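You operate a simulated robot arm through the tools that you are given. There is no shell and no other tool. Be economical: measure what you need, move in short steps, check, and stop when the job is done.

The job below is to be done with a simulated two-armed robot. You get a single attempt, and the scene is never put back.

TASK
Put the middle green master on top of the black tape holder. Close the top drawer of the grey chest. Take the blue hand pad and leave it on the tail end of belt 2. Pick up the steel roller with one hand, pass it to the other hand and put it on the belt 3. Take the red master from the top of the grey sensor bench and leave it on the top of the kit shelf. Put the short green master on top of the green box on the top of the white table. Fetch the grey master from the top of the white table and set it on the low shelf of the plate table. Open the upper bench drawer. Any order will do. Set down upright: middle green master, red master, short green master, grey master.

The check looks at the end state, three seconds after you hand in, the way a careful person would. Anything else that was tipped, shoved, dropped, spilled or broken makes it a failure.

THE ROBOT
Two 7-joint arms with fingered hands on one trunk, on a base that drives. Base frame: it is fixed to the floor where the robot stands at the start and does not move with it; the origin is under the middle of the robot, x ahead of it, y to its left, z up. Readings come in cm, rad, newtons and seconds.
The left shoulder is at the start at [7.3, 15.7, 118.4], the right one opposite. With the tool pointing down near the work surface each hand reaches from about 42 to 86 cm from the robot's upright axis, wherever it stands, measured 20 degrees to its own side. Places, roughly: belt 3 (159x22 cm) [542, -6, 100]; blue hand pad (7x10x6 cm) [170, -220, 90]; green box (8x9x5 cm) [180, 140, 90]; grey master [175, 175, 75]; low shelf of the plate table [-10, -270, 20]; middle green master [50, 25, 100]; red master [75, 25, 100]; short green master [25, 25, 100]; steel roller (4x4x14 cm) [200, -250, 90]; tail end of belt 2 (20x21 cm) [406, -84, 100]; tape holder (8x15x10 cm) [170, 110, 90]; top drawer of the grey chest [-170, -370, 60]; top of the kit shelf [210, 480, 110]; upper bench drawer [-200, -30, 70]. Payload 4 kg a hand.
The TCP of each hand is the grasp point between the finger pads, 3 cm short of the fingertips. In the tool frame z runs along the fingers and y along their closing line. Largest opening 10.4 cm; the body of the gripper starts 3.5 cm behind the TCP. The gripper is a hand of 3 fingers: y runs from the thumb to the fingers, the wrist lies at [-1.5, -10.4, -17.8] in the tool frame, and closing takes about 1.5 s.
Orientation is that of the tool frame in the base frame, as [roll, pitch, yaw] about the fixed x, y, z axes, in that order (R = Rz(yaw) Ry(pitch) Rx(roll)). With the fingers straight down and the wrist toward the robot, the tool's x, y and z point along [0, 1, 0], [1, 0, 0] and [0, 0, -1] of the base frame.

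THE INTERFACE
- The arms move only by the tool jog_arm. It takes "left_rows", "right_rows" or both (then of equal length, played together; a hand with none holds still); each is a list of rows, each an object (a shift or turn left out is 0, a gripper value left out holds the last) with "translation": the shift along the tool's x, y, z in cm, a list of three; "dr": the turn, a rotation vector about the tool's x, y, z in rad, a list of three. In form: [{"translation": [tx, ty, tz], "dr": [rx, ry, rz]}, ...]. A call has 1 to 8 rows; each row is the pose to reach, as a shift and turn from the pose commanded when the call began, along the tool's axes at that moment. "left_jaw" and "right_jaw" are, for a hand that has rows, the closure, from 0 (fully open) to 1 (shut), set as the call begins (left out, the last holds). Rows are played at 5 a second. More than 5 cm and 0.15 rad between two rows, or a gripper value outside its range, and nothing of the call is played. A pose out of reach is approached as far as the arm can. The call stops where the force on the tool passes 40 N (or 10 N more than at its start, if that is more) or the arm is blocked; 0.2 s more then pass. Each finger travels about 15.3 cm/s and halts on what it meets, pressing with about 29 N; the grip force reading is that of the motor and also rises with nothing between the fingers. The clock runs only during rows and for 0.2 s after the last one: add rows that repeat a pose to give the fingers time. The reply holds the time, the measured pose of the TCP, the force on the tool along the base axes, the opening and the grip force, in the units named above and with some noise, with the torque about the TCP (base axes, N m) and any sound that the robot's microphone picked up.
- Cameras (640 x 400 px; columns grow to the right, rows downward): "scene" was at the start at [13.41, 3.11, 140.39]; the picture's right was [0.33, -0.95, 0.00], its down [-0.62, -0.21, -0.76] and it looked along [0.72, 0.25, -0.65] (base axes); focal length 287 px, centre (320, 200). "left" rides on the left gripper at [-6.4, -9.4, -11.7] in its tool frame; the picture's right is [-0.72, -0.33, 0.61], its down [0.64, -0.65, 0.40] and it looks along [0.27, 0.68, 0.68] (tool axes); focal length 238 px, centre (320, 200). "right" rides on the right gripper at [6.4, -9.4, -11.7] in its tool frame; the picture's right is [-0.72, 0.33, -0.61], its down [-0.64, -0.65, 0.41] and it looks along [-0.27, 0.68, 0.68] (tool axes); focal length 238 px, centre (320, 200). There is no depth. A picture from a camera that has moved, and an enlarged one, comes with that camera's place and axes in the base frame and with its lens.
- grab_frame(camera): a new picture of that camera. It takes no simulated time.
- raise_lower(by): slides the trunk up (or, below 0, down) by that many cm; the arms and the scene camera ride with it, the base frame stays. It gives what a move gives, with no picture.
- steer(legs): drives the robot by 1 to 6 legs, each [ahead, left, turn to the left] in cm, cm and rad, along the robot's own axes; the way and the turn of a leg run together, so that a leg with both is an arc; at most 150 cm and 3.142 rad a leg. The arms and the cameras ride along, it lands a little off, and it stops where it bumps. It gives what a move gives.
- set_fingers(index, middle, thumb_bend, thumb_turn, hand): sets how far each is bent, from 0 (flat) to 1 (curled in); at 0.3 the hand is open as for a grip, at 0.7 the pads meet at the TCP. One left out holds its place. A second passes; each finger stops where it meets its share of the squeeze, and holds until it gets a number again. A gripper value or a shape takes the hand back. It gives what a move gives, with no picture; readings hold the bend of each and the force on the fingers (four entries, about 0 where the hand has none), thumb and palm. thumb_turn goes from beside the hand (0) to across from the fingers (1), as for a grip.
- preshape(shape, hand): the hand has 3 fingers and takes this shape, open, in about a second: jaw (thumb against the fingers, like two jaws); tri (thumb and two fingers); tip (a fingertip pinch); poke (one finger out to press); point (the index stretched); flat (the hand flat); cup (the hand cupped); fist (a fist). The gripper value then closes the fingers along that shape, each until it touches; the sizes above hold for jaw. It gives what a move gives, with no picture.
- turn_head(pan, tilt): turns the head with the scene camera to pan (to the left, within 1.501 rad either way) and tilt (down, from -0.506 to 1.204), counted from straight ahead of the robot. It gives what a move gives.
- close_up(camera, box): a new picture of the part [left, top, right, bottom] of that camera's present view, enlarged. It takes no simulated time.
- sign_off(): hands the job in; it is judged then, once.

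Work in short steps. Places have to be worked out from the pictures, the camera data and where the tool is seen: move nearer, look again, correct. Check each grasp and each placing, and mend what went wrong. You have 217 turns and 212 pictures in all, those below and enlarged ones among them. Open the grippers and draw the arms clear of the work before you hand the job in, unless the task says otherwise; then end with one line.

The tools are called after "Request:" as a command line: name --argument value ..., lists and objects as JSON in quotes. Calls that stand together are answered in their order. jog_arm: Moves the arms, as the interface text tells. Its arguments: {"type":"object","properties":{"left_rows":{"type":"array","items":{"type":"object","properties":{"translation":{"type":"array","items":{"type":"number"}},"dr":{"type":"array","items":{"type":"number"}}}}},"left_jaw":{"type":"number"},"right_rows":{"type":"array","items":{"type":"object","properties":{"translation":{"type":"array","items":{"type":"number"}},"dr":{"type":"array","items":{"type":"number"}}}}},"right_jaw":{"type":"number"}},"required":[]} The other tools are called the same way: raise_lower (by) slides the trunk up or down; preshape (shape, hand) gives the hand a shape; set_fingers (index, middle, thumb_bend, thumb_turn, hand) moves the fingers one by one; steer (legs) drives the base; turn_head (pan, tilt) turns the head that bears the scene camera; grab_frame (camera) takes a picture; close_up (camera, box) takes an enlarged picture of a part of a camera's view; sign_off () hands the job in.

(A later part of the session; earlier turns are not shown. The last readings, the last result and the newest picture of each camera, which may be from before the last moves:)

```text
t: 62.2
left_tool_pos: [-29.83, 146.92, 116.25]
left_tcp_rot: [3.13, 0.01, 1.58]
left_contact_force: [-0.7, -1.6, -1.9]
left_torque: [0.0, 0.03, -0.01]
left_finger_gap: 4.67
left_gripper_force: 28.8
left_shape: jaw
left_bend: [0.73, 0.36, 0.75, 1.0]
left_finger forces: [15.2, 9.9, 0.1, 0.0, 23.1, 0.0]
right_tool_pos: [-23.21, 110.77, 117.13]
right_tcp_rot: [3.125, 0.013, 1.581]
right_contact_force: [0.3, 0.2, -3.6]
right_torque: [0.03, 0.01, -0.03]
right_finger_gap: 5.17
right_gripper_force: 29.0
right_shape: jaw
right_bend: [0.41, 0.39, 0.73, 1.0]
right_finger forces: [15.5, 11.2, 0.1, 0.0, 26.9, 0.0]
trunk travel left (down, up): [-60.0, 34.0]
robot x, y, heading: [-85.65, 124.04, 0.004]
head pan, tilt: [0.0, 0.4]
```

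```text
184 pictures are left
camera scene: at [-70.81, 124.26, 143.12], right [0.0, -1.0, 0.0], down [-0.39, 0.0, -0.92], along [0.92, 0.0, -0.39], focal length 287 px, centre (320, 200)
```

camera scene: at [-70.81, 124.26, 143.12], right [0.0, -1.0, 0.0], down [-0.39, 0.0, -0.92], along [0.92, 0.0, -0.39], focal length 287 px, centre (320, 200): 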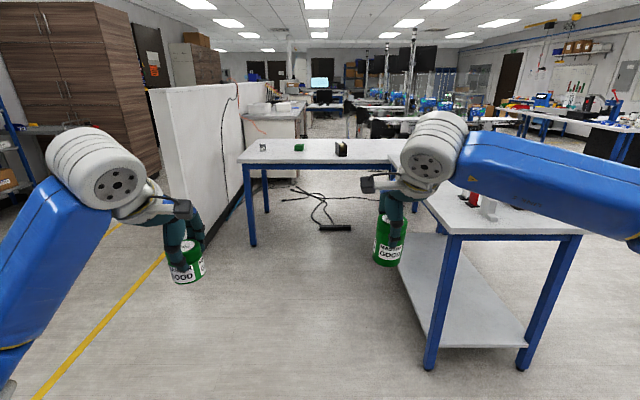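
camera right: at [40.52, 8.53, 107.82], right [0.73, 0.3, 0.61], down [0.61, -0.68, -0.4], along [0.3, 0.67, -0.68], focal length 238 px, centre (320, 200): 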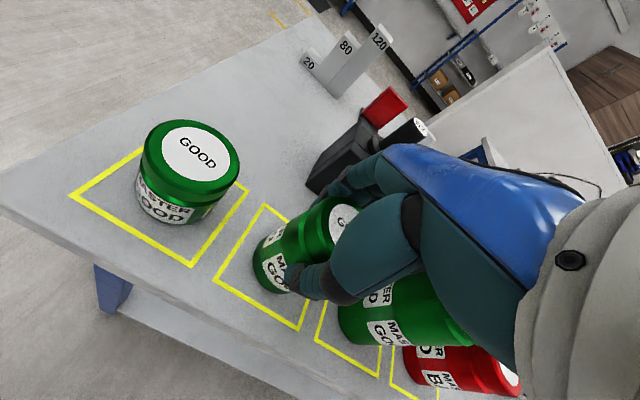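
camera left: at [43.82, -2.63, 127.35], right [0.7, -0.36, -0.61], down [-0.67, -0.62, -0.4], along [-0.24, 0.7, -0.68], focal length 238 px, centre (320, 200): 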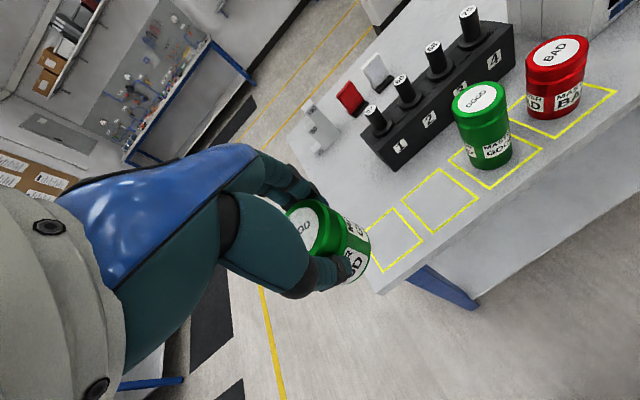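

The left index reading changed to 0.73, so I'll check that the short master is still held well before driving in.

Request:
grab_frame --camera "left"

Request:
close_up --camera "scene" --box '[100, 180, 260, 300]'

Request:
close_up --camera "scene" --box '[220, 120, 420, 220]'

```text
183 pictures are left
camera left: at [-39.27, 140.55, 127.68], right [-0.31, -0.73, -0.61], down [-0.65, 0.63, -0.42], along [0.69, 0.27, -0.67], focal length 238 px, centre (320, 200)
```

left: 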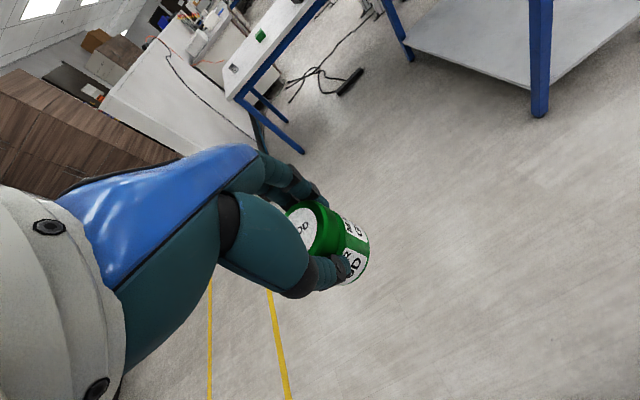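

```text
3.33 times, centred on (180, 240) of scene
camera zoom: at [-70.81, 124.26, 143.12], right [0.0, -1.0, 0.0], down [-0.39, 0.0, -0.92], along [0.92, 0.0, -0.39], focal length 957 px, centre (787, 67)
```

zoom: 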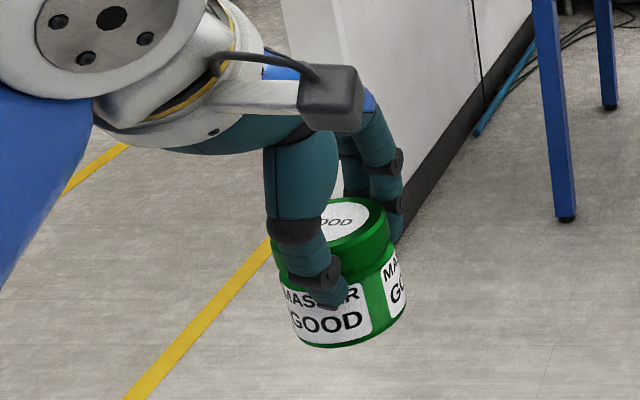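

```text
3.20 times, centred on (320, 170) of scene
camera zoom: at [-70.81, 124.26, 143.12], right [0.0, -1.0, 0.0], down [-0.39, 0.0, -0.92], along [0.92, 0.0, -0.39], focal length 919 px, centre (320, 296)
```

zoom: 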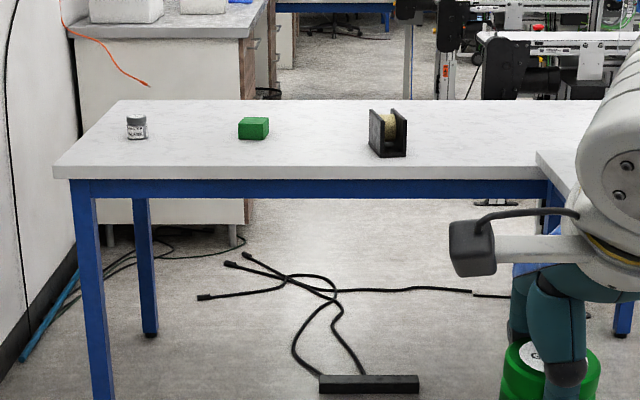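

The short master is still secure. I'll drive up to the white table, stopping well before its near edge, and look again.

Request:
steer --legs '[[100, 0, 0], [70, 0, 0]]'

Request:
turn_head --pan 0.0 --tilt 0.7

Request:
grab_frame --camera "scene"

Request:
grab_frame --camera "right"

Request:
grab_frame --camera "left"

```text
t: 70.9
left_tool_pos: [142.62, 147.75, 116.29]
left_tcp_rot: [3.13, 0.009, 1.576]
left_contact_force: [0.1, -1.4, -2.8]
left_torque: [0.0, 0.03, 0.01]
left_finger_gap: 4.69
left_gripper_force: 29.1
left_shape: jaw
left_bend: [0.73, 0.36, 0.75, 1.0]
left_finger forces: [15.0, 10.0, 0.1, 0.0, 22.9, 0.1]
right_tool_pos: [149.13, 111.37, 117.2]
right_tcp_rot: [3.127, 0.013, 1.58]
right_contact_force: [0.6, 0.7, -3.8]
right_torque: [0.0, 0.03, 0.01]
right_finger_gap: 5.19
right_gripper_force: 29.0
right_shape: jaw
right_bend: [0.41, 0.39, 0.73, 1.0]
right_finger forces: [15.5, 11.3, 0.1, 0.0, 26.8, 0.0]
trunk travel left (down, up): [-60.0, 34.0]
robot x, y, heading: [86.44, 125.04, -0.004]
head pan, tilt: [0.0, 0.4]
```

```text
t: 71.7
left_tool_pos: [142.42, 147.55, 116.39]
left_tcp_rot: [3.128, 0.009, 1.577]
left_contact_force: [-0.1, 0.2, -2.6]
left_torque: [-0.02, 0.06, 0.01]
left_finger_gap: 4.66
left_gripper_force: 29.3
left_shape: jaw
left_bend: [0.73, 0.36, 0.75, 1.0]
left_finger forces: [15.1, 9.9, 0.0, 0.0, 23.0, 0.1]
right_tool_pos: [149.11, 111.44, 117.21]
right_tcp_rot: [3.124, 0.012, 1.58]
right_contact_force: [-0.4, -0.5, -4.0]
right_torque: [0.0, 0.04, 0.02]
right_finger_gap: 5.2
right_gripper_force: 29.1
right_shape: jaw
right_bend: [0.41, 0.39, 0.73, 1.0]
right_finger forces: [15.4, 11.3, 0.0, 0.0, 26.8, 0.0]
trunk travel left (down, up): [-60.0, 34.0]
robot x, y, heading: [86.86, 125.02, -0.001]
head pan, tilt: [0.0, 0.7]
```

```text
180 pictures are left
camera scene: at [100.9, 125.05, 140.44], right [0.0, -1.0, 0.0], down [-0.65, 0.0, -0.76], along [0.76, 0.0, -0.65], focal length 287 px, centre (320, 200)
```

scene: 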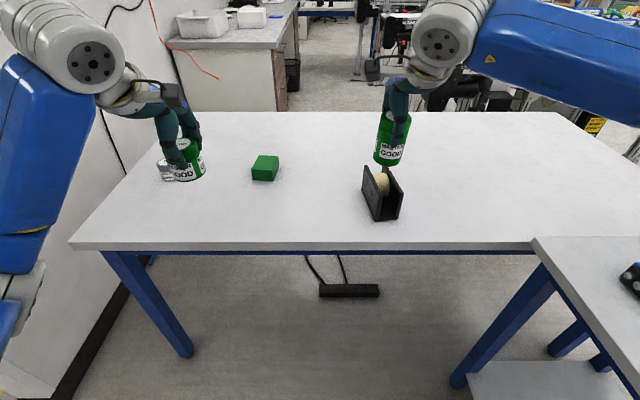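

```text
179 pictures are left
camera right: at [139.46, 117.79, 128.51], right [0.32, -0.71, 0.63], down [-0.64, -0.65, -0.41], along [0.7, -0.27, -0.66], focal length 238 px, centre (320, 200)
```

right: 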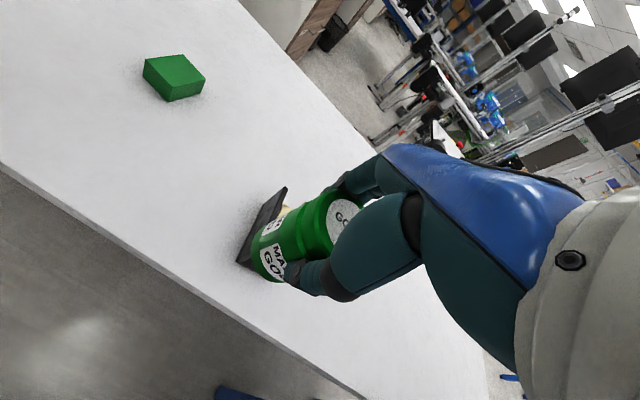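

```text
178 pictures are left
camera left: at [133.02, 141.27, 127.75], right [-0.31, -0.73, -0.61], down [-0.65, 0.63, -0.42], along [0.69, 0.27, -0.67], focal length 238 px, centre (320, 200)
```

left: 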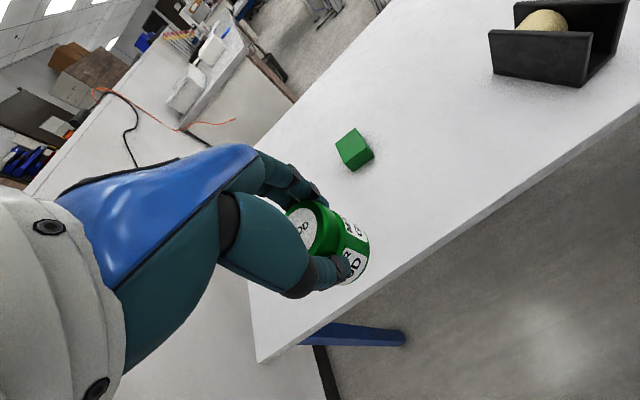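

The tape holder is a U with two side walls and a roll between. I'll zoom in on it.

Request:
close_up --camera "scene" --box '[340, 140, 430, 230]'

Request:
close_up --camera "left" --box '[460, 0, 640, 110]'

```text
4.44 times, centred on (385, 185) of scene
camera zoom: at [100.9, 125.05, 140.44], right [0.0, -1.0, 0.0], down [-0.65, 0.0, -0.76], along [0.76, 0.0, -0.65], focal length 1276 px, centre (31, 267)
```

zoom: 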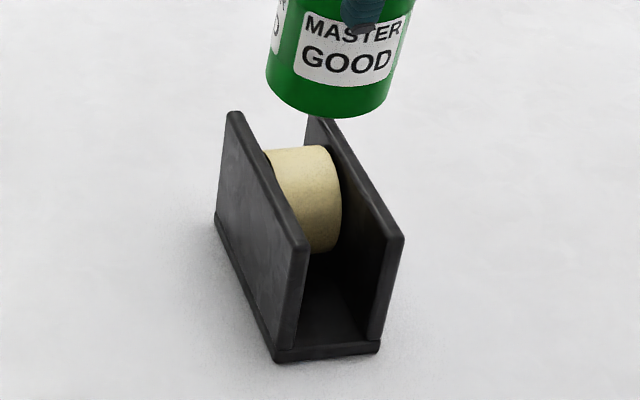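

```text
3.56 times, centred on (550, 55) of left
camera zoom: at [133.02, 141.27, 127.75], right [-0.31, -0.73, -0.61], down [-0.65, 0.63, -0.42], along [0.69, 0.27, -0.67], focal length 848 px, centre (-498, 716)
```

zoom: 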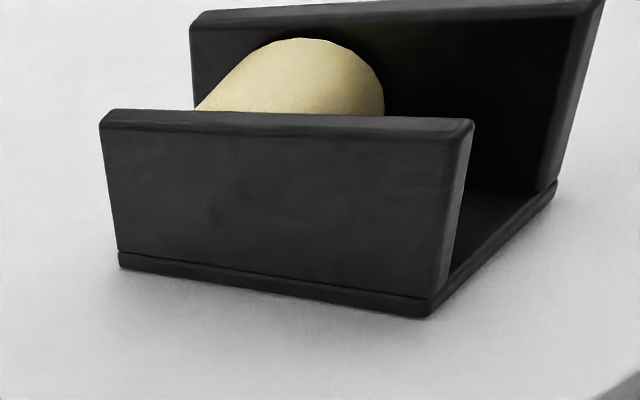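

The table top is at z≈85 and the holder walls top out at z≈94. Their centrelines are about 5.4 apart, and the mid-line passes (162, 107.8). I'll bring the right hand's master over that point with its bottom at about z=97.

Request:
jog_arm --right_rows '[{"translation": [-1.4, 4.3, 0]}, {"translation": [-2.8, 8.6, 0]}, {"translation": [-4.2, 12.9, 0]}, {"translation": [-4.2, 12.9, 4.5]}, {"translation": [-4.2, 12.9, 9]}, {"translation": [-4.2, 12.9, 13.5]}, {"translation": [-4.2, 12.9, 13.5]}]'

Request:
close_up --camera "scene" --box '[340, 100, 440, 230]'

Request:
grab_frame --camera "right"

Request:
close_up --camera "left" --box '[460, 0, 640, 110]'

```text
t: 73.3
left_tool_pos: [142.41, 147.67, 116.45]
left_tcp_rot: [3.127, 0.011, 1.576]
left_contact_force: [-0.1, 0.2, -2.9]
left_torque: [-0.04, 0.05, -0.03]
left_finger_gap: 4.64
left_gripper_force: 29.3
left_shape: jaw
left_bend: [0.73, 0.36, 0.75, 1.0]
left_finger forces: [14.9, 10.0, 0.1, 0.1, 23.0, 0.0]
right_tool_pos: [162.2, 107.27, 103.96]
right_tcp_rot: [3.124, 0.012, 1.579]
right_contact_force: [0.3, -0.9, -3.6]
right_torque: [-0.01, 0.05, 0.02]
right_finger_gap: 5.17
right_gripper_force: 29.4
right_shape: jaw
right_bend: [0.41, 0.38, 0.74, 1.0]
right_finger forces: [14.8, 11.3, 0.1, 0.0, 26.3, 0.1]
trunk travel left (down, up): [-60.0, 34.0]
robot x, y, heading: [87.01, 124.87, -0.003]
head pan, tilt: [0.0, 0.7]
```

```text
3.08 times, centred on (390, 165) of scene
camera zoom: at [100.86, 125.07, 140.44], right [0.0, -1.0, 0.0], down [-0.65, 0.0, -0.76], along [0.76, 0.0, -0.65], focal length 883 px, centre (105, 308)
```

zoom: 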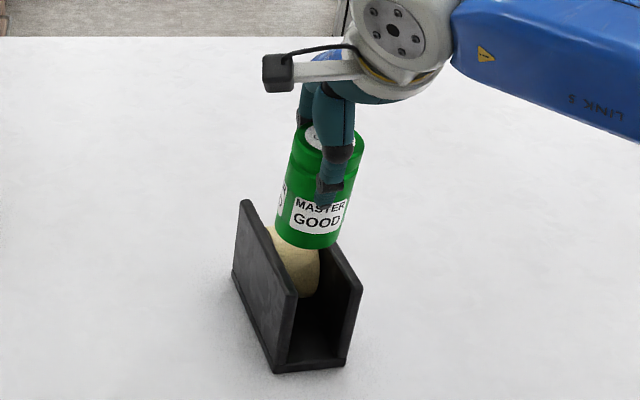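

```text
174 pictures are left
camera right: at [152.53, 113.67, 115.19], right [0.32, -0.71, 0.63], down [-0.64, -0.65, -0.41], along [0.7, -0.27, -0.66], focal length 238 px, centre (320, 200)
```

right: 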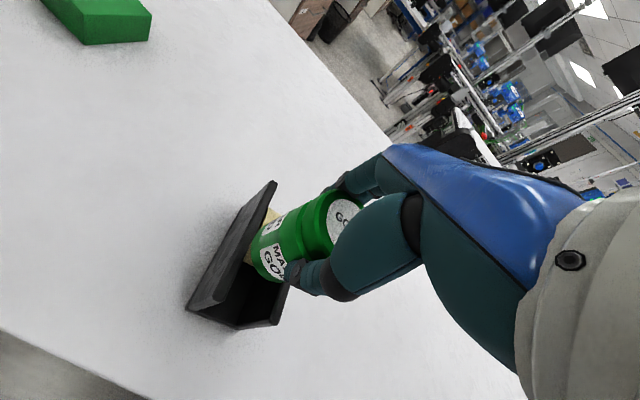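

```text
3.56 times, centred on (550, 55) of left
camera zoom: at [132.92, 141.29, 127.79], right [-0.31, -0.73, -0.61], down [-0.65, 0.63, -0.42], along [0.69, 0.27, -0.67], focal length 848 px, centre (-498, 716)
```

zoom: 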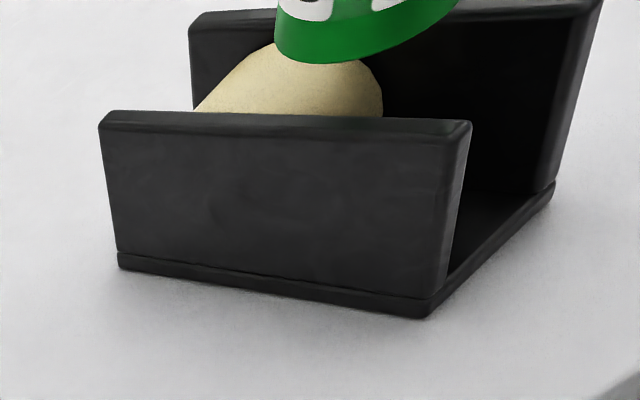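

The master's base is about 0.4 cm toward +y of the mid-line. I'll shift, lower to just above the walls and look again.

Request:
jog_arm --right_rows '[{"translation": [-0.4, 0.5, 1.5]}, {"translation": [-0.4, 0.5, 3.0]}, {"translation": [-0.4, 0.5, 3.0]}]'

Request:
close_up --camera "scene" --box '[350, 130, 420, 220]'

Request:
close_up --camera "right" --box '[160, 150, 400, 350]'

Request:
close_up --camera "left" --box '[460, 0, 640, 110]'

```text
t: 74.1
left_tool_pos: [142.38, 147.78, 116.37]
left_tcp_rot: [3.126, 0.011, 1.575]
left_contact_force: [0.7, -0.2, -1.6]
left_torque: [-0.03, 0.05, -0.02]
left_finger_gap: 4.66
left_gripper_force: 29.0
left_shape: jaw
left_bend: [0.73, 0.36, 0.75, 1.0]
left_finger forces: [15.0, 10.0, 0.0, 0.0, 23.0, 0.0]
right_tool_pos: [162.64, 107.0, 101.17]
right_tcp_rot: [3.12, 0.012, 1.579]
right_contact_force: [0.2, 1.4, 5.3]
right_torque: [-0.16, -0.06, 0.06]
right_finger_gap: 5.19
right_gripper_force: 28.2
right_shape: jaw
right_bend: [0.4, 0.38, 0.74, 1.0]
right_finger forces: [18.0, 11.6, 0.0, 0.0, 27.0, 0.0]
trunk travel left (down, up): [-60.0, 34.0]
robot x, y, heading: [86.87, 125.14, -0.005]
head pan, tilt: [0.0, 0.7]
```

```text
4.44 times, centred on (385, 175) of scene
camera zoom: at [100.7, 125.19, 140.48], right [0.0, -1.0, 0.0], down [-0.65, 0.0, -0.76], along [0.76, 0.0, -0.65], focal length 1276 px, centre (31, 311)
```

zoom: 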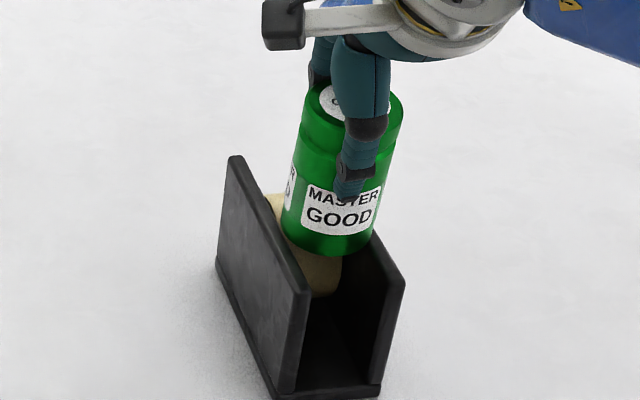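

```text
2.00 times, centred on (280, 250) of right
camera zoom: at [153.03, 113.24, 112.53], right [0.32, -0.71, 0.63], down [-0.64, -0.65, -0.41], along [0.7, -0.27, -0.66], focal length 477 px, centre (400, 100)
```

zoom: 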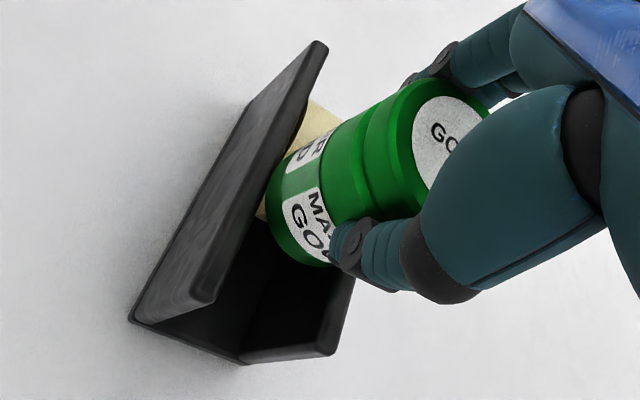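

```text
3.56 times, centred on (550, 55) of left
camera zoom: at [132.84, 141.4, 127.82], right [-0.31, -0.73, -0.61], down [-0.65, 0.63, -0.42], along [0.69, 0.27, -0.67], focal length 848 px, centre (-498, 716)
```

zoom: 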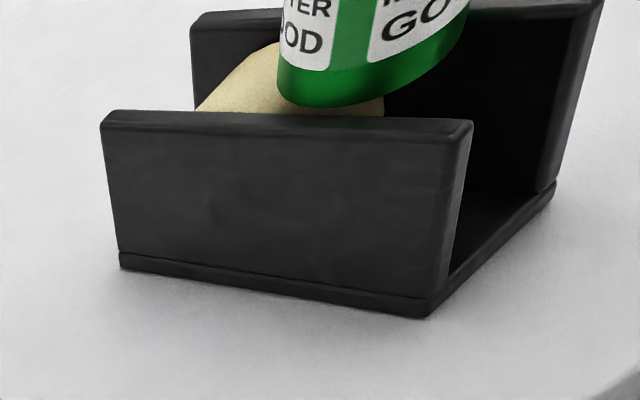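

It has touched, and the scene view shows the base about 0.65 cm too far to −y. I'll lift slightly, shift +y and recheck.

Request:
jog_arm --right_rows '[{"translation": [0, 0, -1.0]}, {"translation": [0.65, 0, -1.0]}, {"translation": [0.65, 0, -0.6]}, {"translation": [0.65, 0, -0.6]}]'

Request:
close_up --camera "scene" --box '[350, 130, 420, 220]'

Request:
close_up --camera "right" --box '[160, 150, 400, 350]'

Request:
close_up --camera "left" --box '[460, 0, 640, 110]'

```text
t: 75.1
left_tool_pos: [142.44, 147.59, 116.39]
left_tcp_rot: [3.126, 0.009, 1.575]
left_contact_force: [0.2, -0.4, -3.0]
left_torque: [-0.02, 0.04, -0.01]
left_finger_gap: 4.66
left_gripper_force: 28.9
left_shape: jaw
left_bend: [0.73, 0.36, 0.75, 1.0]
left_finger forces: [14.9, 10.0, 0.1, 0.0, 23.0, 0.0]
right_tool_pos: [162.7, 107.56, 101.45]
right_tcp_rot: [3.125, 0.011, 1.579]
right_contact_force: [0.6, 0.5, -4.1]
right_torque: [-0.02, 0.02, 0.03]
right_finger_gap: 5.19
right_gripper_force: 29.0
right_shape: jaw
right_bend: [0.41, 0.38, 0.73, 1.0]
right_finger forces: [15.0, 11.4, 0.1, 0.0, 26.6, 0.0]
trunk travel left (down, up): [-60.0, 34.0]
robot x, y, heading: [86.86, 124.93, 0.002]
head pan, tilt: [0.0, 0.7]
```

```text
4.44 times, centred on (385, 175) of scene
camera zoom: at [100.94, 125.03, 140.43], right [0.0, -1.0, 0.0], down [-0.65, 0.0, -0.76], along [0.76, 0.0, -0.65], focal length 1276 px, centre (31, 311)
```

zoom: 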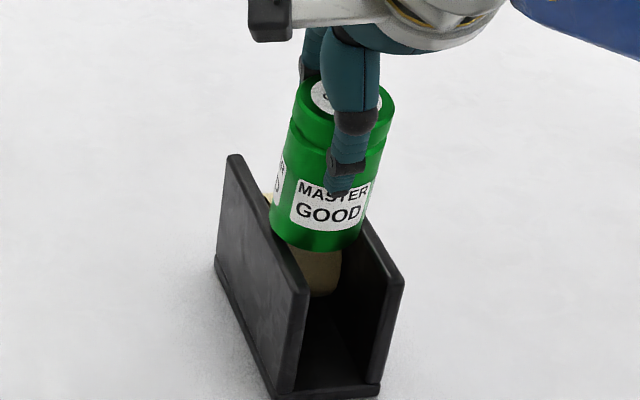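

```text
2.00 times, centred on (280, 250) of right
camera zoom: at [153.17, 113.76, 112.82], right [0.32, -0.71, 0.63], down [-0.64, -0.65, -0.41], along [0.7, -0.27, -0.66], focal length 477 px, centre (400, 100)
```

zoom: 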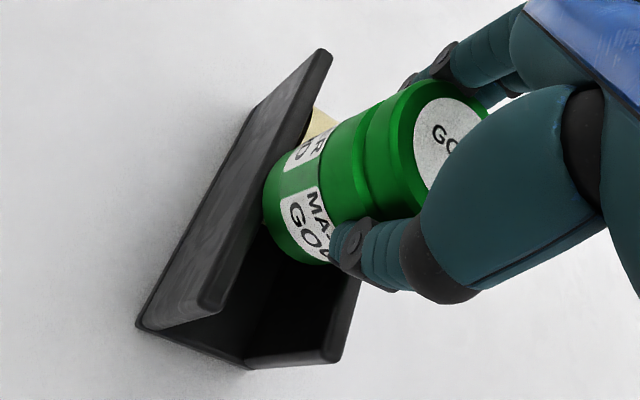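

```text
3.56 times, centred on (550, 55) of left
camera zoom: at [133.01, 141.25, 127.75], right [-0.31, -0.73, -0.61], down [-0.65, 0.63, -0.42], along [0.69, 0.27, -0.67], focal length 848 px, centre (-498, 716)
```

zoom: 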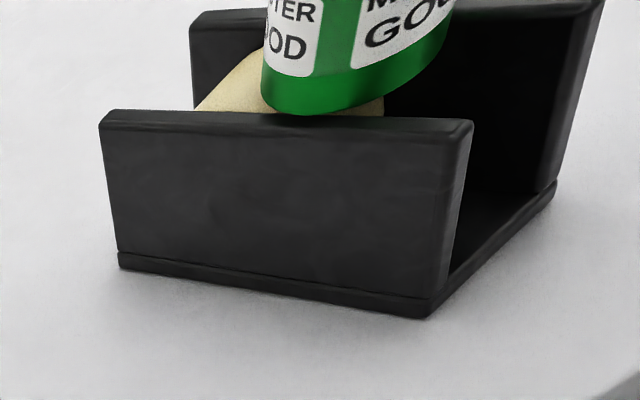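

The base is now centred within about 2 mm of the mid-line. I'll lower gently until it touches.

Request:
jog_arm --right_rows '[{"translation": [-0.1, 0, 0.3]}, {"translation": [-0.1, 0, 0.6]}, {"translation": [-0.1, 0, 0.6]}]'

Request:
close_up --camera "scene" --box '[350, 130, 420, 220]'

Request:
close_up --camera "left" --box '[460, 0, 640, 110]'

```text
t: 75.9
left_tool_pos: [142.35, 147.63, 116.46]
left_tcp_rot: [3.126, 0.01, 1.576]
left_contact_force: [-0.3, 0.4, -2.2]
left_torque: [-0.01, 0.04, 0.01]
left_finger_gap: 4.64
left_gripper_force: 28.6
left_shape: jaw
left_bend: [0.73, 0.36, 0.75, 1.0]
left_finger forces: [15.0, 10.0, 0.0, 0.0, 23.1, 0.1]
right_tool_pos: [162.81, 107.39, 101.24]
right_tcp_rot: [3.121, 0.011, 1.579]
right_contact_force: [-0.2, -1.2, 6.8]
right_torque: [-0.01, 0.0, 0.02]
right_finger_gap: 5.18
right_gripper_force: 28.7
right_shape: jaw
right_bend: [0.4, 0.38, 0.74, 1.0]
right_finger forces: [16.6, 12.0, 0.0, 0.0, 26.8, 0.1]
trunk travel left (down, up): [-60.0, 34.0]
robot x, y, heading: [86.84, 125.28, 0.001]
head pan, tilt: [0.0, 0.7]
```

```text
4.44 times, centred on (385, 175) of scene
camera zoom: at [100.68, 125.1, 140.48], right [0.0, -1.0, 0.0], down [-0.65, 0.0, -0.76], along [0.76, 0.0, -0.65], focal length 1276 px, centre (31, 311)
```

zoom: 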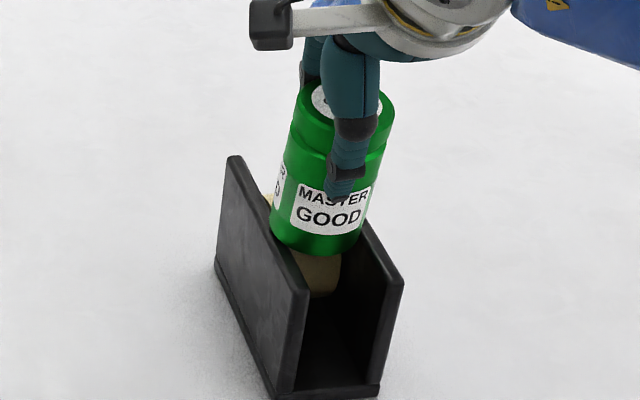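

```text
3.56 times, centred on (550, 55) of left
camera zoom: at [132.84, 141.32, 127.84], right [-0.31, -0.73, -0.61], down [-0.65, 0.63, -0.42], along [0.69, 0.27, -0.67], focal length 848 px, centre (-498, 716)
```

zoom: 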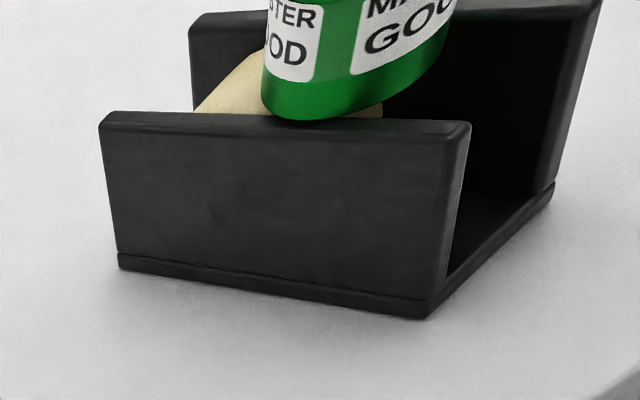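

It sits at 10 N with no torque, so both walls support it. I'll open the hand.

Request:
jog_arm --right_rows '[{"translation": [0, 0, -0.2]}, {"translation": [0, 0, -0.2]}, {"translation": [0, 0, -0.2]}, {"translation": [0, 0, -0.2]}, {"translation": [0, 0, -0.2]}, {"translation": [0, 0, -0.2]}]' --right_jaw 0

Request:
close_up --camera "scene" --box '[350, 130, 420, 220]'

Request:
close_up --camera "right" --box '[160, 150, 400, 350]'

```text
t: 77.3
left_tool_pos: [142.33, 147.54, 116.32]
left_tcp_rot: [3.128, 0.009, 1.577]
left_contact_force: [-0.8, -0.4, -2.0]
left_torque: [-0.03, 0.04, 0.0]
left_finger_gap: 4.68
left_gripper_force: 28.9
left_shape: jaw
left_bend: [0.73, 0.36, 0.75, 1.0]
left_finger forces: [14.9, 9.9, 0.0, 0.0, 22.9, 0.0]
right_tool_pos: [162.71, 107.34, 101.25]
right_tcp_rot: [3.123, 0.012, 1.58]
right_contact_force: [0.4, -1.0, -0.1]
right_torque: [-0.03, 0.0, -0.01]
right_finger_gap: 10.37
right_gripper_force: 0.1
right_shape: jaw
right_bend: [0.3, 0.3, 0.3, 0.98]
right_finger forces: [0.3, 0.1, 0.0, 0.0, 0.0, 0.1]
trunk travel left (down, up): [-60.0, 34.0]
robot x, y, heading: [87.03, 124.64, -0.001]
head pan, tilt: [0.0, 0.7]
```

```text
4.44 times, centred on (385, 175) of scene
camera zoom: at [100.81, 125.08, 140.45], right [0.0, -1.0, 0.0], down [-0.65, 0.0, -0.76], along [0.76, 0.0, -0.65], focal length 1276 px, centre (31, 311)
```

zoom: 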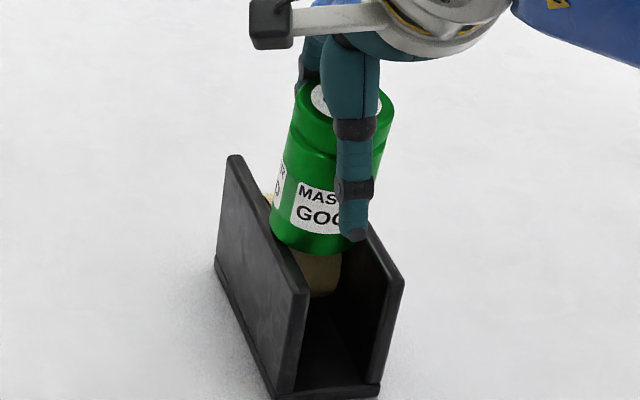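

```text
2.00 times, centred on (280, 250) of right
camera zoom: at [153.1, 113.71, 112.49], right [0.32, -0.71, 0.63], down [-0.64, -0.65, -0.41], along [0.7, -0.27, -0.66], focal length 477 px, centre (400, 100)
```

zoom: 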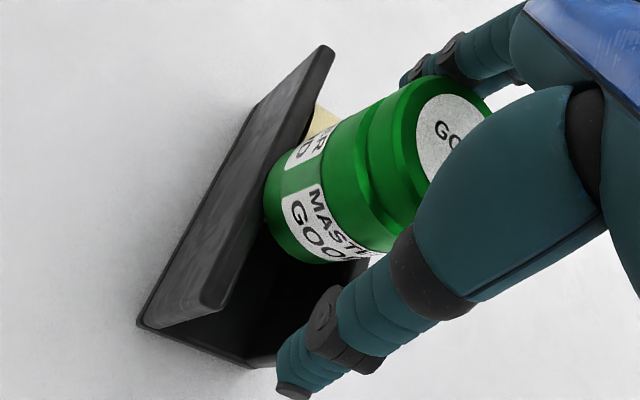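

It stays put. I'll move the hand 1.2 cm along +y_tool so the fingers clear the master, then rise straight up.

Request:
jog_arm --right_rows '[{"translation": [0, 1.2, -0.2]}, {"translation": [0, 1.2, -3]}, {"translation": [0, 1.2, -7]}, {"translation": [0, 1.2, -11]}, {"translation": [0, 1.2, -15]}, {"translation": [0, -3, -15]}, {"translation": [0, -7, -15]}, {"translation": [0, -11, -15]}]'

Request:
grab_frame --camera "scene"

Request:
grab_frame --camera "right"

Request:
grab_frame --camera "left"

```text
t: 79.1
left_tool_pos: [142.18, 147.63, 116.47]
left_tcp_rot: [3.126, 0.006, 1.577]
left_contact_force: [0.2, 0.2, -2.5]
left_torque: [-0.03, 0.02, -0.02]
left_finger_gap: 4.65
left_gripper_force: 29.0
left_shape: jaw
left_bend: [0.73, 0.36, 0.75, 1.0]
left_finger forces: [14.8, 10.1, 0.1, 0.0, 22.8, 0.0]
right_tool_pos: [151.63, 107.36, 116.11]
right_tcp_rot: [3.121, 0.011, 1.578]
right_contact_force: [-0.5, -0.5, 0.4]
right_torque: [-0.02, 0.01, 0.01]
right_finger_gap: 10.37
right_gripper_force: 0.0
right_shape: jaw
right_bend: [0.3, 0.3, 0.3, 0.98]
right_finger forces: [0.0, 0.1, 0.1, 0.0, 0.0, 0.0]
trunk travel left (down, up): [-60.0, 34.0]
robot x, y, heading: [86.76, 124.4, 0.002]
head pan, tilt: [0.0, 0.7]
```

```text
162 pictures are left
camera scene: at [100.63, 124.93, 140.47], right [0.0, -1.0, 0.0], down [-0.65, 0.0, -0.76], along [0.76, 0.0, -0.65], focal length 287 px, centre (320, 200)
```

scene: 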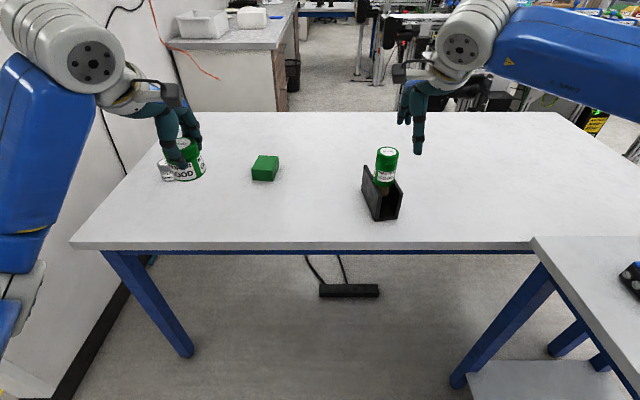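

```text
161 pictures are left
camera right: at [141.9, 113.63, 127.41], right [0.32, -0.71, 0.63], down [-0.64, -0.65, -0.41], along [0.7, -0.27, -0.66], focal length 238 px, centre (320, 200)
```

right: 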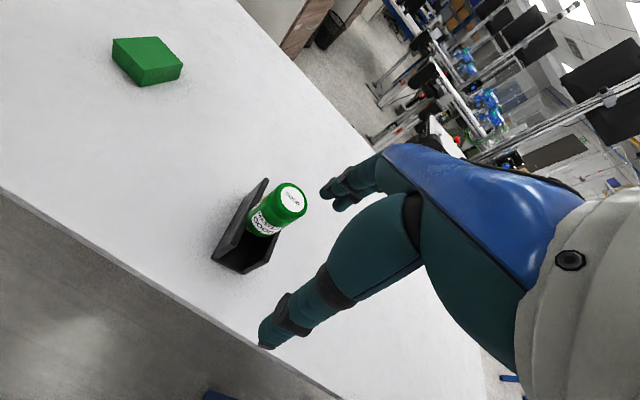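

```text
160 pictures are left
camera left: at [132.79, 141.16, 127.86], right [-0.31, -0.73, -0.61], down [-0.65, 0.63, -0.42], along [0.69, 0.27, -0.67], focal length 238 px, centre (320, 200)
```

left: 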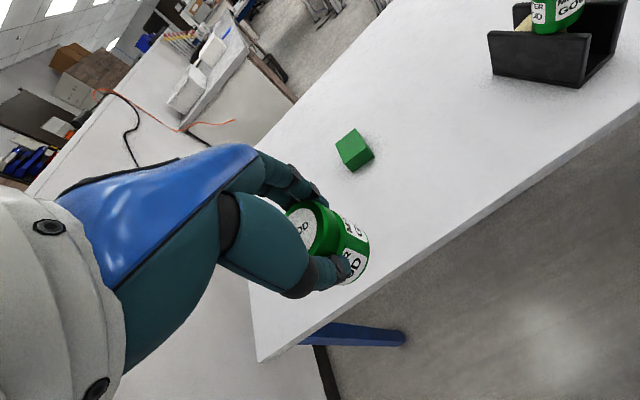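

The middle master stands on the holder. The green box centre is near (179, 142.6), so I'll drive 17 cm ahead to reach it and look again.

Request:
steer --legs '[[17, 0, 0]]'

Request:
grab_frame --camera "scene"

Request:
grab_frame --camera "left"

```text
t: 80.6
left_tool_pos: [159.08, 147.74, 116.58]
left_tcp_rot: [3.124, 0.008, 1.578]
left_contact_force: [-0.4, 0.6, -2.5]
left_torque: [-0.03, 0.06, 0.01]
left_finger_gap: 4.66
left_gripper_force: 29.1
left_shape: jaw
left_bend: [0.73, 0.36, 0.75, 1.0]
left_finger forces: [14.8, 10.0, 0.0, 0.0, 22.9, 0.0]
right_tool_pos: [168.38, 107.52, 116.41]
right_tcp_rot: [3.121, 0.013, 1.581]
right_contact_force: [-0.6, 0.4, -0.4]
right_torque: [0.04, 0.01, -0.01]
right_finger_gap: 10.37
right_gripper_force: 0.0
right_shape: jaw
right_bend: [0.3, 0.3, 0.3, 0.98]
right_finger forces: [0.1, 0.0, 0.0, 0.1, 0.1, 0.1]
trunk travel left (down, up): [-60.0, 34.0]
robot x, y, heading: [103.5, 125.13, -0.002]
head pan, tilt: [0.0, 0.7]
```

```text
159 pictures are left
camera scene: at [117.39, 125.04, 140.51], right [0.0, -1.0, 0.0], down [-0.64, 0.0, -0.77], along [0.77, 0.0, -0.64], focal length 287 px, centre (320, 200)
```

scene: 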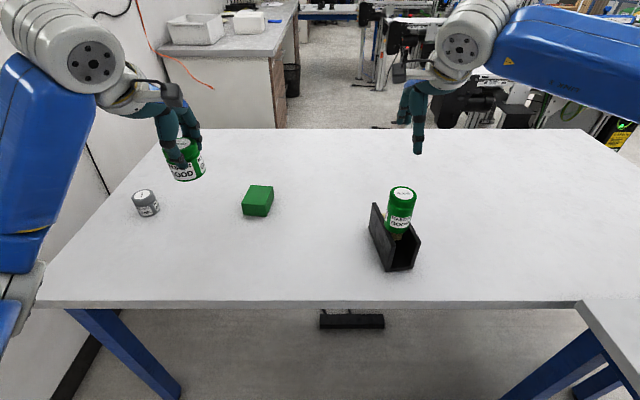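

```text
158 pictures are left
camera left: at [149.58, 141.34, 127.94], right [-0.31, -0.73, -0.61], down [-0.65, 0.63, -0.42], along [0.69, 0.27, -0.67], focal length 238 px, centre (320, 200)
```

left: 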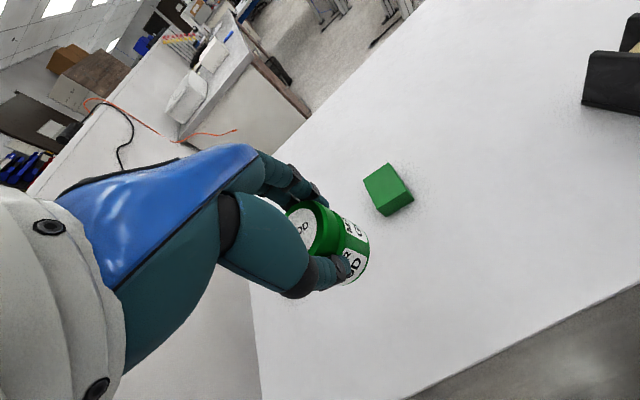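

Both cameras agree the box top centre is about (180.8, 142.2, 89.5). I'll carry the short master over it and partway down.

Request:
jog_arm --left_rows '[{"translation": [-1.2, 4.4, 0]}, {"translation": [-2.4, 8.7, 0]}, {"translation": [-3.6, 13.0, 0]}, {"translation": [-4.8, 17.4, 0]}, {"translation": [-5.9, 21.7, 0]}, {"translation": [-5.9, 21.7, 5]}, {"translation": [-5.9, 21.7, 10]}, {"translation": [-5.9, 21.7, 15]}]'

Request:
jog_arm --left_rows '[{"translation": [0, 0, 3]}, {"translation": [0, 0, 3]}]'

Request:
close_up --camera "scene" --box '[210, 130, 320, 240]'

Request:
grab_frame --camera "left"

```text
t: 82.4
left_tool_pos: [181.25, 141.83, 101.88]
left_tcp_rot: [3.125, 0.01, 1.579]
left_contact_force: [0.8, 0.5, -3.6]
left_torque: [-0.02, 0.05, -0.06]
left_finger_gap: 4.65
left_gripper_force: 28.9
left_shape: jaw
left_bend: [0.73, 0.36, 0.75, 1.0]
left_finger forces: [14.7, 9.9, 0.0, 0.1, 22.6, 0.0]
right_tool_pos: [168.75, 107.6, 116.14]
right_tcp_rot: [3.12, 0.012, 1.58]
right_contact_force: [-0.6, 0.5, -1.2]
right_torque: [0.01, -0.01, 0.01]
right_finger_gap: 10.38
right_gripper_force: 0.0
right_shape: jaw
right_bend: [0.3, 0.3, 0.3, 0.98]
right_finger forces: [0.1, 0.0, 0.0, 0.0, 0.1, 0.0]
trunk travel left (down, up): [-60.0, 34.0]
robot x, y, heading: [103.53, 125.07, 0.003]
head pan, tilt: [0.0, 0.7]
```

```text
t: 83.0
left_tool_pos: [181.21, 141.88, 99.0]
left_tcp_rot: [3.126, 0.008, 1.578]
left_contact_force: [0.3, 0.3, -2.2]
left_torque: [-0.02, 0.03, -0.01]
left_finger_gap: 4.62
left_gripper_force: 28.9
left_shape: jaw
left_bend: [0.73, 0.36, 0.75, 1.0]
left_finger forces: [14.6, 9.8, 0.1, 0.1, 22.6, 0.0]
right_tool_pos: [168.51, 107.53, 116.22]
right_tcp_rot: [3.122, 0.012, 1.581]
right_contact_force: [-0.4, 0.1, 0.6]
right_torque: [0.01, 0.04, -0.04]
right_finger_gap: 10.38
right_gripper_force: 0.1
right_shape: jaw
right_bend: [0.3, 0.3, 0.3, 0.98]
right_finger forces: [0.0, 0.1, 0.1, 0.0, 0.0, 0.0]
trunk travel left (down, up): [-60.0, 34.0]
robot x, y, heading: [103.58, 124.62, 0.0]
head pan, tilt: [0.0, 0.7]
```

```text
3.64 times, centred on (265, 185) of scene
camera zoom: at [117.94, 125.03, 140.44], right [0.0, -1.0, 0.0], down [-0.65, 0.0, -0.76], along [0.76, 0.0, -0.65], focal length 1044 px, centre (520, 254)
```

zoom: 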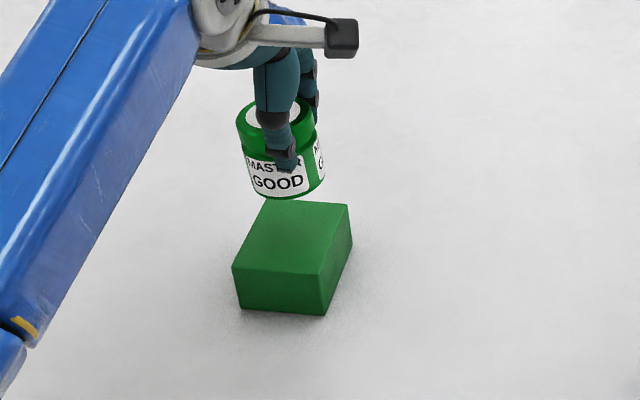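

```text
156 pictures are left
camera left: at [171.82, 135.42, 110.37], right [-0.31, -0.73, -0.61], down [-0.65, 0.63, -0.42], along [0.69, 0.27, -0.67], focal length 238 px, centre (320, 200)
```

left: 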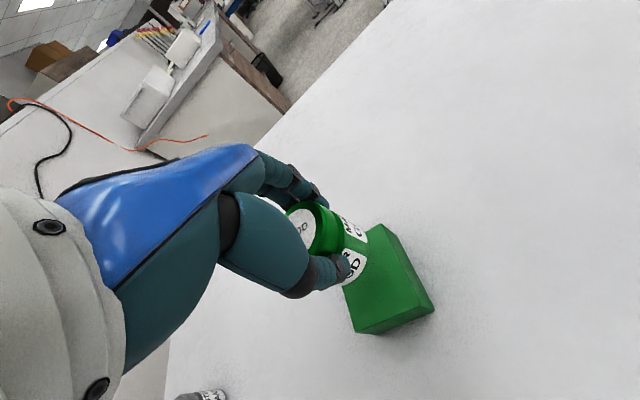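

The master is centred over the box, so I'll lower it gently until it touches.

Request:
jog_arm --left_rows '[{"translation": [0.2, 0, 2]}, {"translation": [0.2, 0, 3.5]}, {"translation": [0.2, 0, 4.2]}, {"translation": [0.2, 0, 4.2]}]'

Request:
close_up --camera "scene" --box '[210, 130, 320, 240]'

```text
t: 84.0
left_tool_pos: [181.35, 142.02, 94.84]
left_tcp_rot: [3.127, 0.008, 1.58]
left_contact_force: [-0.8, -0.8, -2.5]
left_torque: [-0.03, 0.03, -0.02]
left_finger_gap: 4.61
left_gripper_force: 29.2
left_shape: jaw
left_bend: [0.73, 0.36, 0.75, 1.0]
left_finger forces: [14.6, 9.8, 0.0, 0.0, 22.5, 0.1]
right_tool_pos: [168.62, 107.53, 116.23]
right_tcp_rot: [3.122, 0.012, 1.58]
right_contact_force: [0.4, 0.4, 0.1]
right_torque: [0.0, 0.01, 0.03]
right_finger_gap: 10.36
right_gripper_force: 0.1
right_shape: jaw
right_bend: [0.3, 0.3, 0.3, 0.98]
right_finger forces: [0.0, 0.0, 0.1, 0.0, 0.0, 0.0]
trunk travel left (down, up): [-60.0, 34.0]
robot x, y, heading: [103.86, 125.01, 0.002]
head pan, tilt: [0.0, 0.7]
```

```text
3.64 times, centred on (265, 185) of scene
camera zoom: at [117.91, 125.0, 140.44], right [0.0, -1.0, 0.0], down [-0.65, 0.0, -0.76], along [0.76, 0.0, -0.65], focal length 1044 px, centre (520, 254)
```

zoom: 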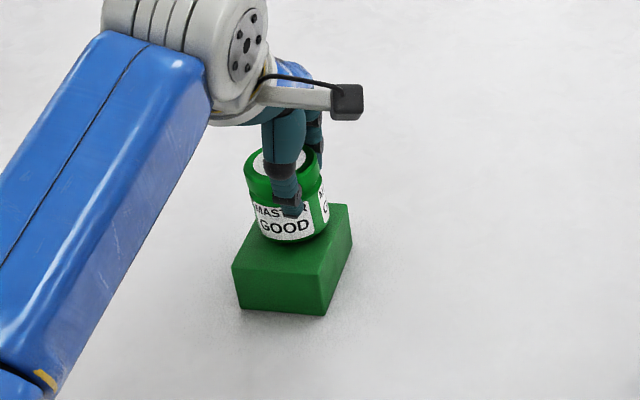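

No contact yet. I'll lower in small increments.

Request:
jog_arm --left_rows '[{"translation": [0, -0.3, 0.4]}, {"translation": [0, -0.3, 0.8]}, {"translation": [0, -0.3, 1.1]}, {"translation": [0, -0.3, 1.1]}]'

Request:
close_up --camera "scene" --box '[210, 130, 320, 240]'

```text
t: 85.0
left_tool_pos: [181.0, 141.97, 94.03]
left_tcp_rot: [3.118, 0.008, 1.58]
left_contact_force: [1.3, 1.2, 10.1]
left_torque: [0.1, -0.2, 0.02]
left_finger_gap: 4.68
left_gripper_force: 29.2
left_shape: jaw
left_bend: [0.73, 0.35, 0.75, 1.0]
left_finger forces: [16.0, 11.0, 0.0, 0.1, 23.9, 0.0]
right_tool_pos: [168.38, 107.43, 116.23]
right_tcp_rot: [3.121, 0.01, 1.582]
right_contact_force: [0.5, 0.6, 0.1]
right_torque: [0.02, 0.0, 0.03]
right_finger_gap: 10.37
right_gripper_force: 0.1
right_shape: jaw
right_bend: [0.3, 0.3, 0.3, 0.98]
right_finger forces: [0.0, 0.1, 0.0, 0.1, 0.1, 0.1]
trunk travel left (down, up): [-60.0, 34.0]
robot x, y, heading: [103.66, 124.75, 0.005]
head pan, tilt: [0.0, 0.7]
```

```text
3.64 times, centred on (265, 185) of scene
camera zoom: at [117.6, 124.92, 140.5], right [0.0, -1.0, 0.0], down [-0.65, 0.0, -0.76], along [0.76, 0.0, -0.65], focal length 1044 px, centre (520, 254)
```

zoom: 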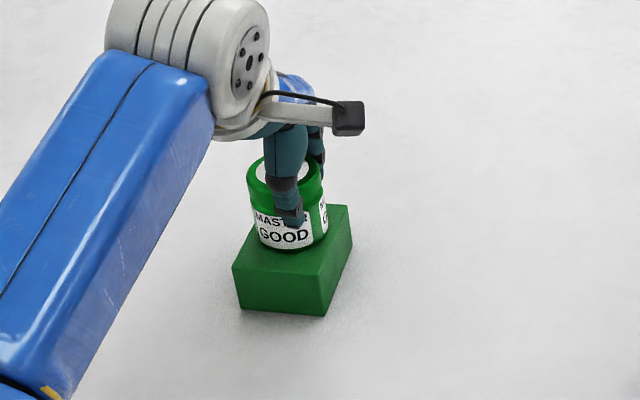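

It's in contact at about 12 N. I'll release, ease the hand off the master, and check.

Request:
jog_arm --left_rows '[{"translation": [0, 0, -0.2]}, {"translation": [0, 0, -0.3]}, {"translation": [0, 0, -0.3]}, {"translation": [0, 0, -0.3]}, {"translation": [0, 0, -0.3]}, {"translation": [0, 0.9, -0.3]}, {"translation": [0, 0.9, -0.3]}]' --left_jaw 0

Request:
grab_frame --camera "left"

Request:
close_up --camera "scene" --box '[210, 130, 320, 240]'

```text
t: 86.6
left_tool_pos: [181.96, 141.94, 93.86]
left_tcp_rot: [3.124, 0.009, 1.579]
left_contact_force: [-0.1, 0.3, 0.1]
left_torque: [-0.01, -0.02, 0.0]
left_finger_gap: 10.39
left_gripper_force: 0.1
left_shape: jaw
left_bend: [0.3, 0.3, 0.3, 0.98]
left_finger forces: [0.0, 0.0, 0.0, 0.1, 0.0, 0.1]
right_tool_pos: [168.56, 107.34, 116.2]
right_tcp_rot: [3.121, 0.012, 1.581]
right_contact_force: [0.1, -0.7, 0.1]
right_torque: [0.0, -0.01, -0.02]
right_finger_gap: 10.39
right_gripper_force: 0.1
right_shape: jaw
right_bend: [0.3, 0.3, 0.3, 0.98]
right_finger forces: [0.1, 0.0, 0.0, 0.1, 0.1, 0.0]
trunk travel left (down, up): [-60.0, 34.0]
robot x, y, heading: [103.6, 124.9, 0.004]
head pan, tilt: [0.0, 0.7]
```

```text
153 pictures are left
camera left: at [172.49, 135.61, 105.29], right [-0.31, -0.73, -0.61], down [-0.65, 0.63, -0.42], along [0.69, 0.27, -0.67], focal length 238 px, centre (320, 200)
```

left: 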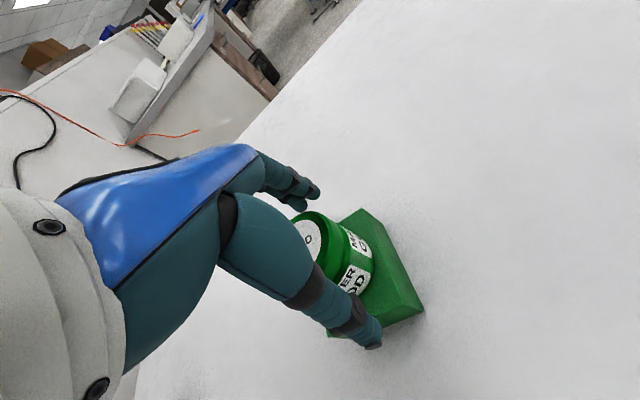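

```text
3.64 times, centred on (265, 185) of scene
camera zoom: at [117.83, 124.96, 140.45], right [0.0, -1.0, 0.0], down [-0.65, 0.0, -0.76], along [0.76, 0.0, -0.65], focal length 1044 px, centre (520, 254)
```

zoom: 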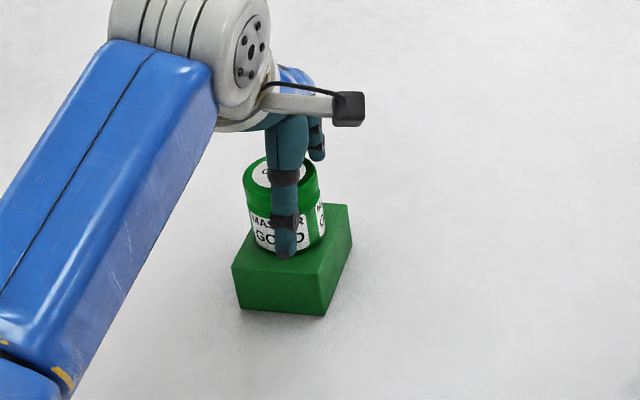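

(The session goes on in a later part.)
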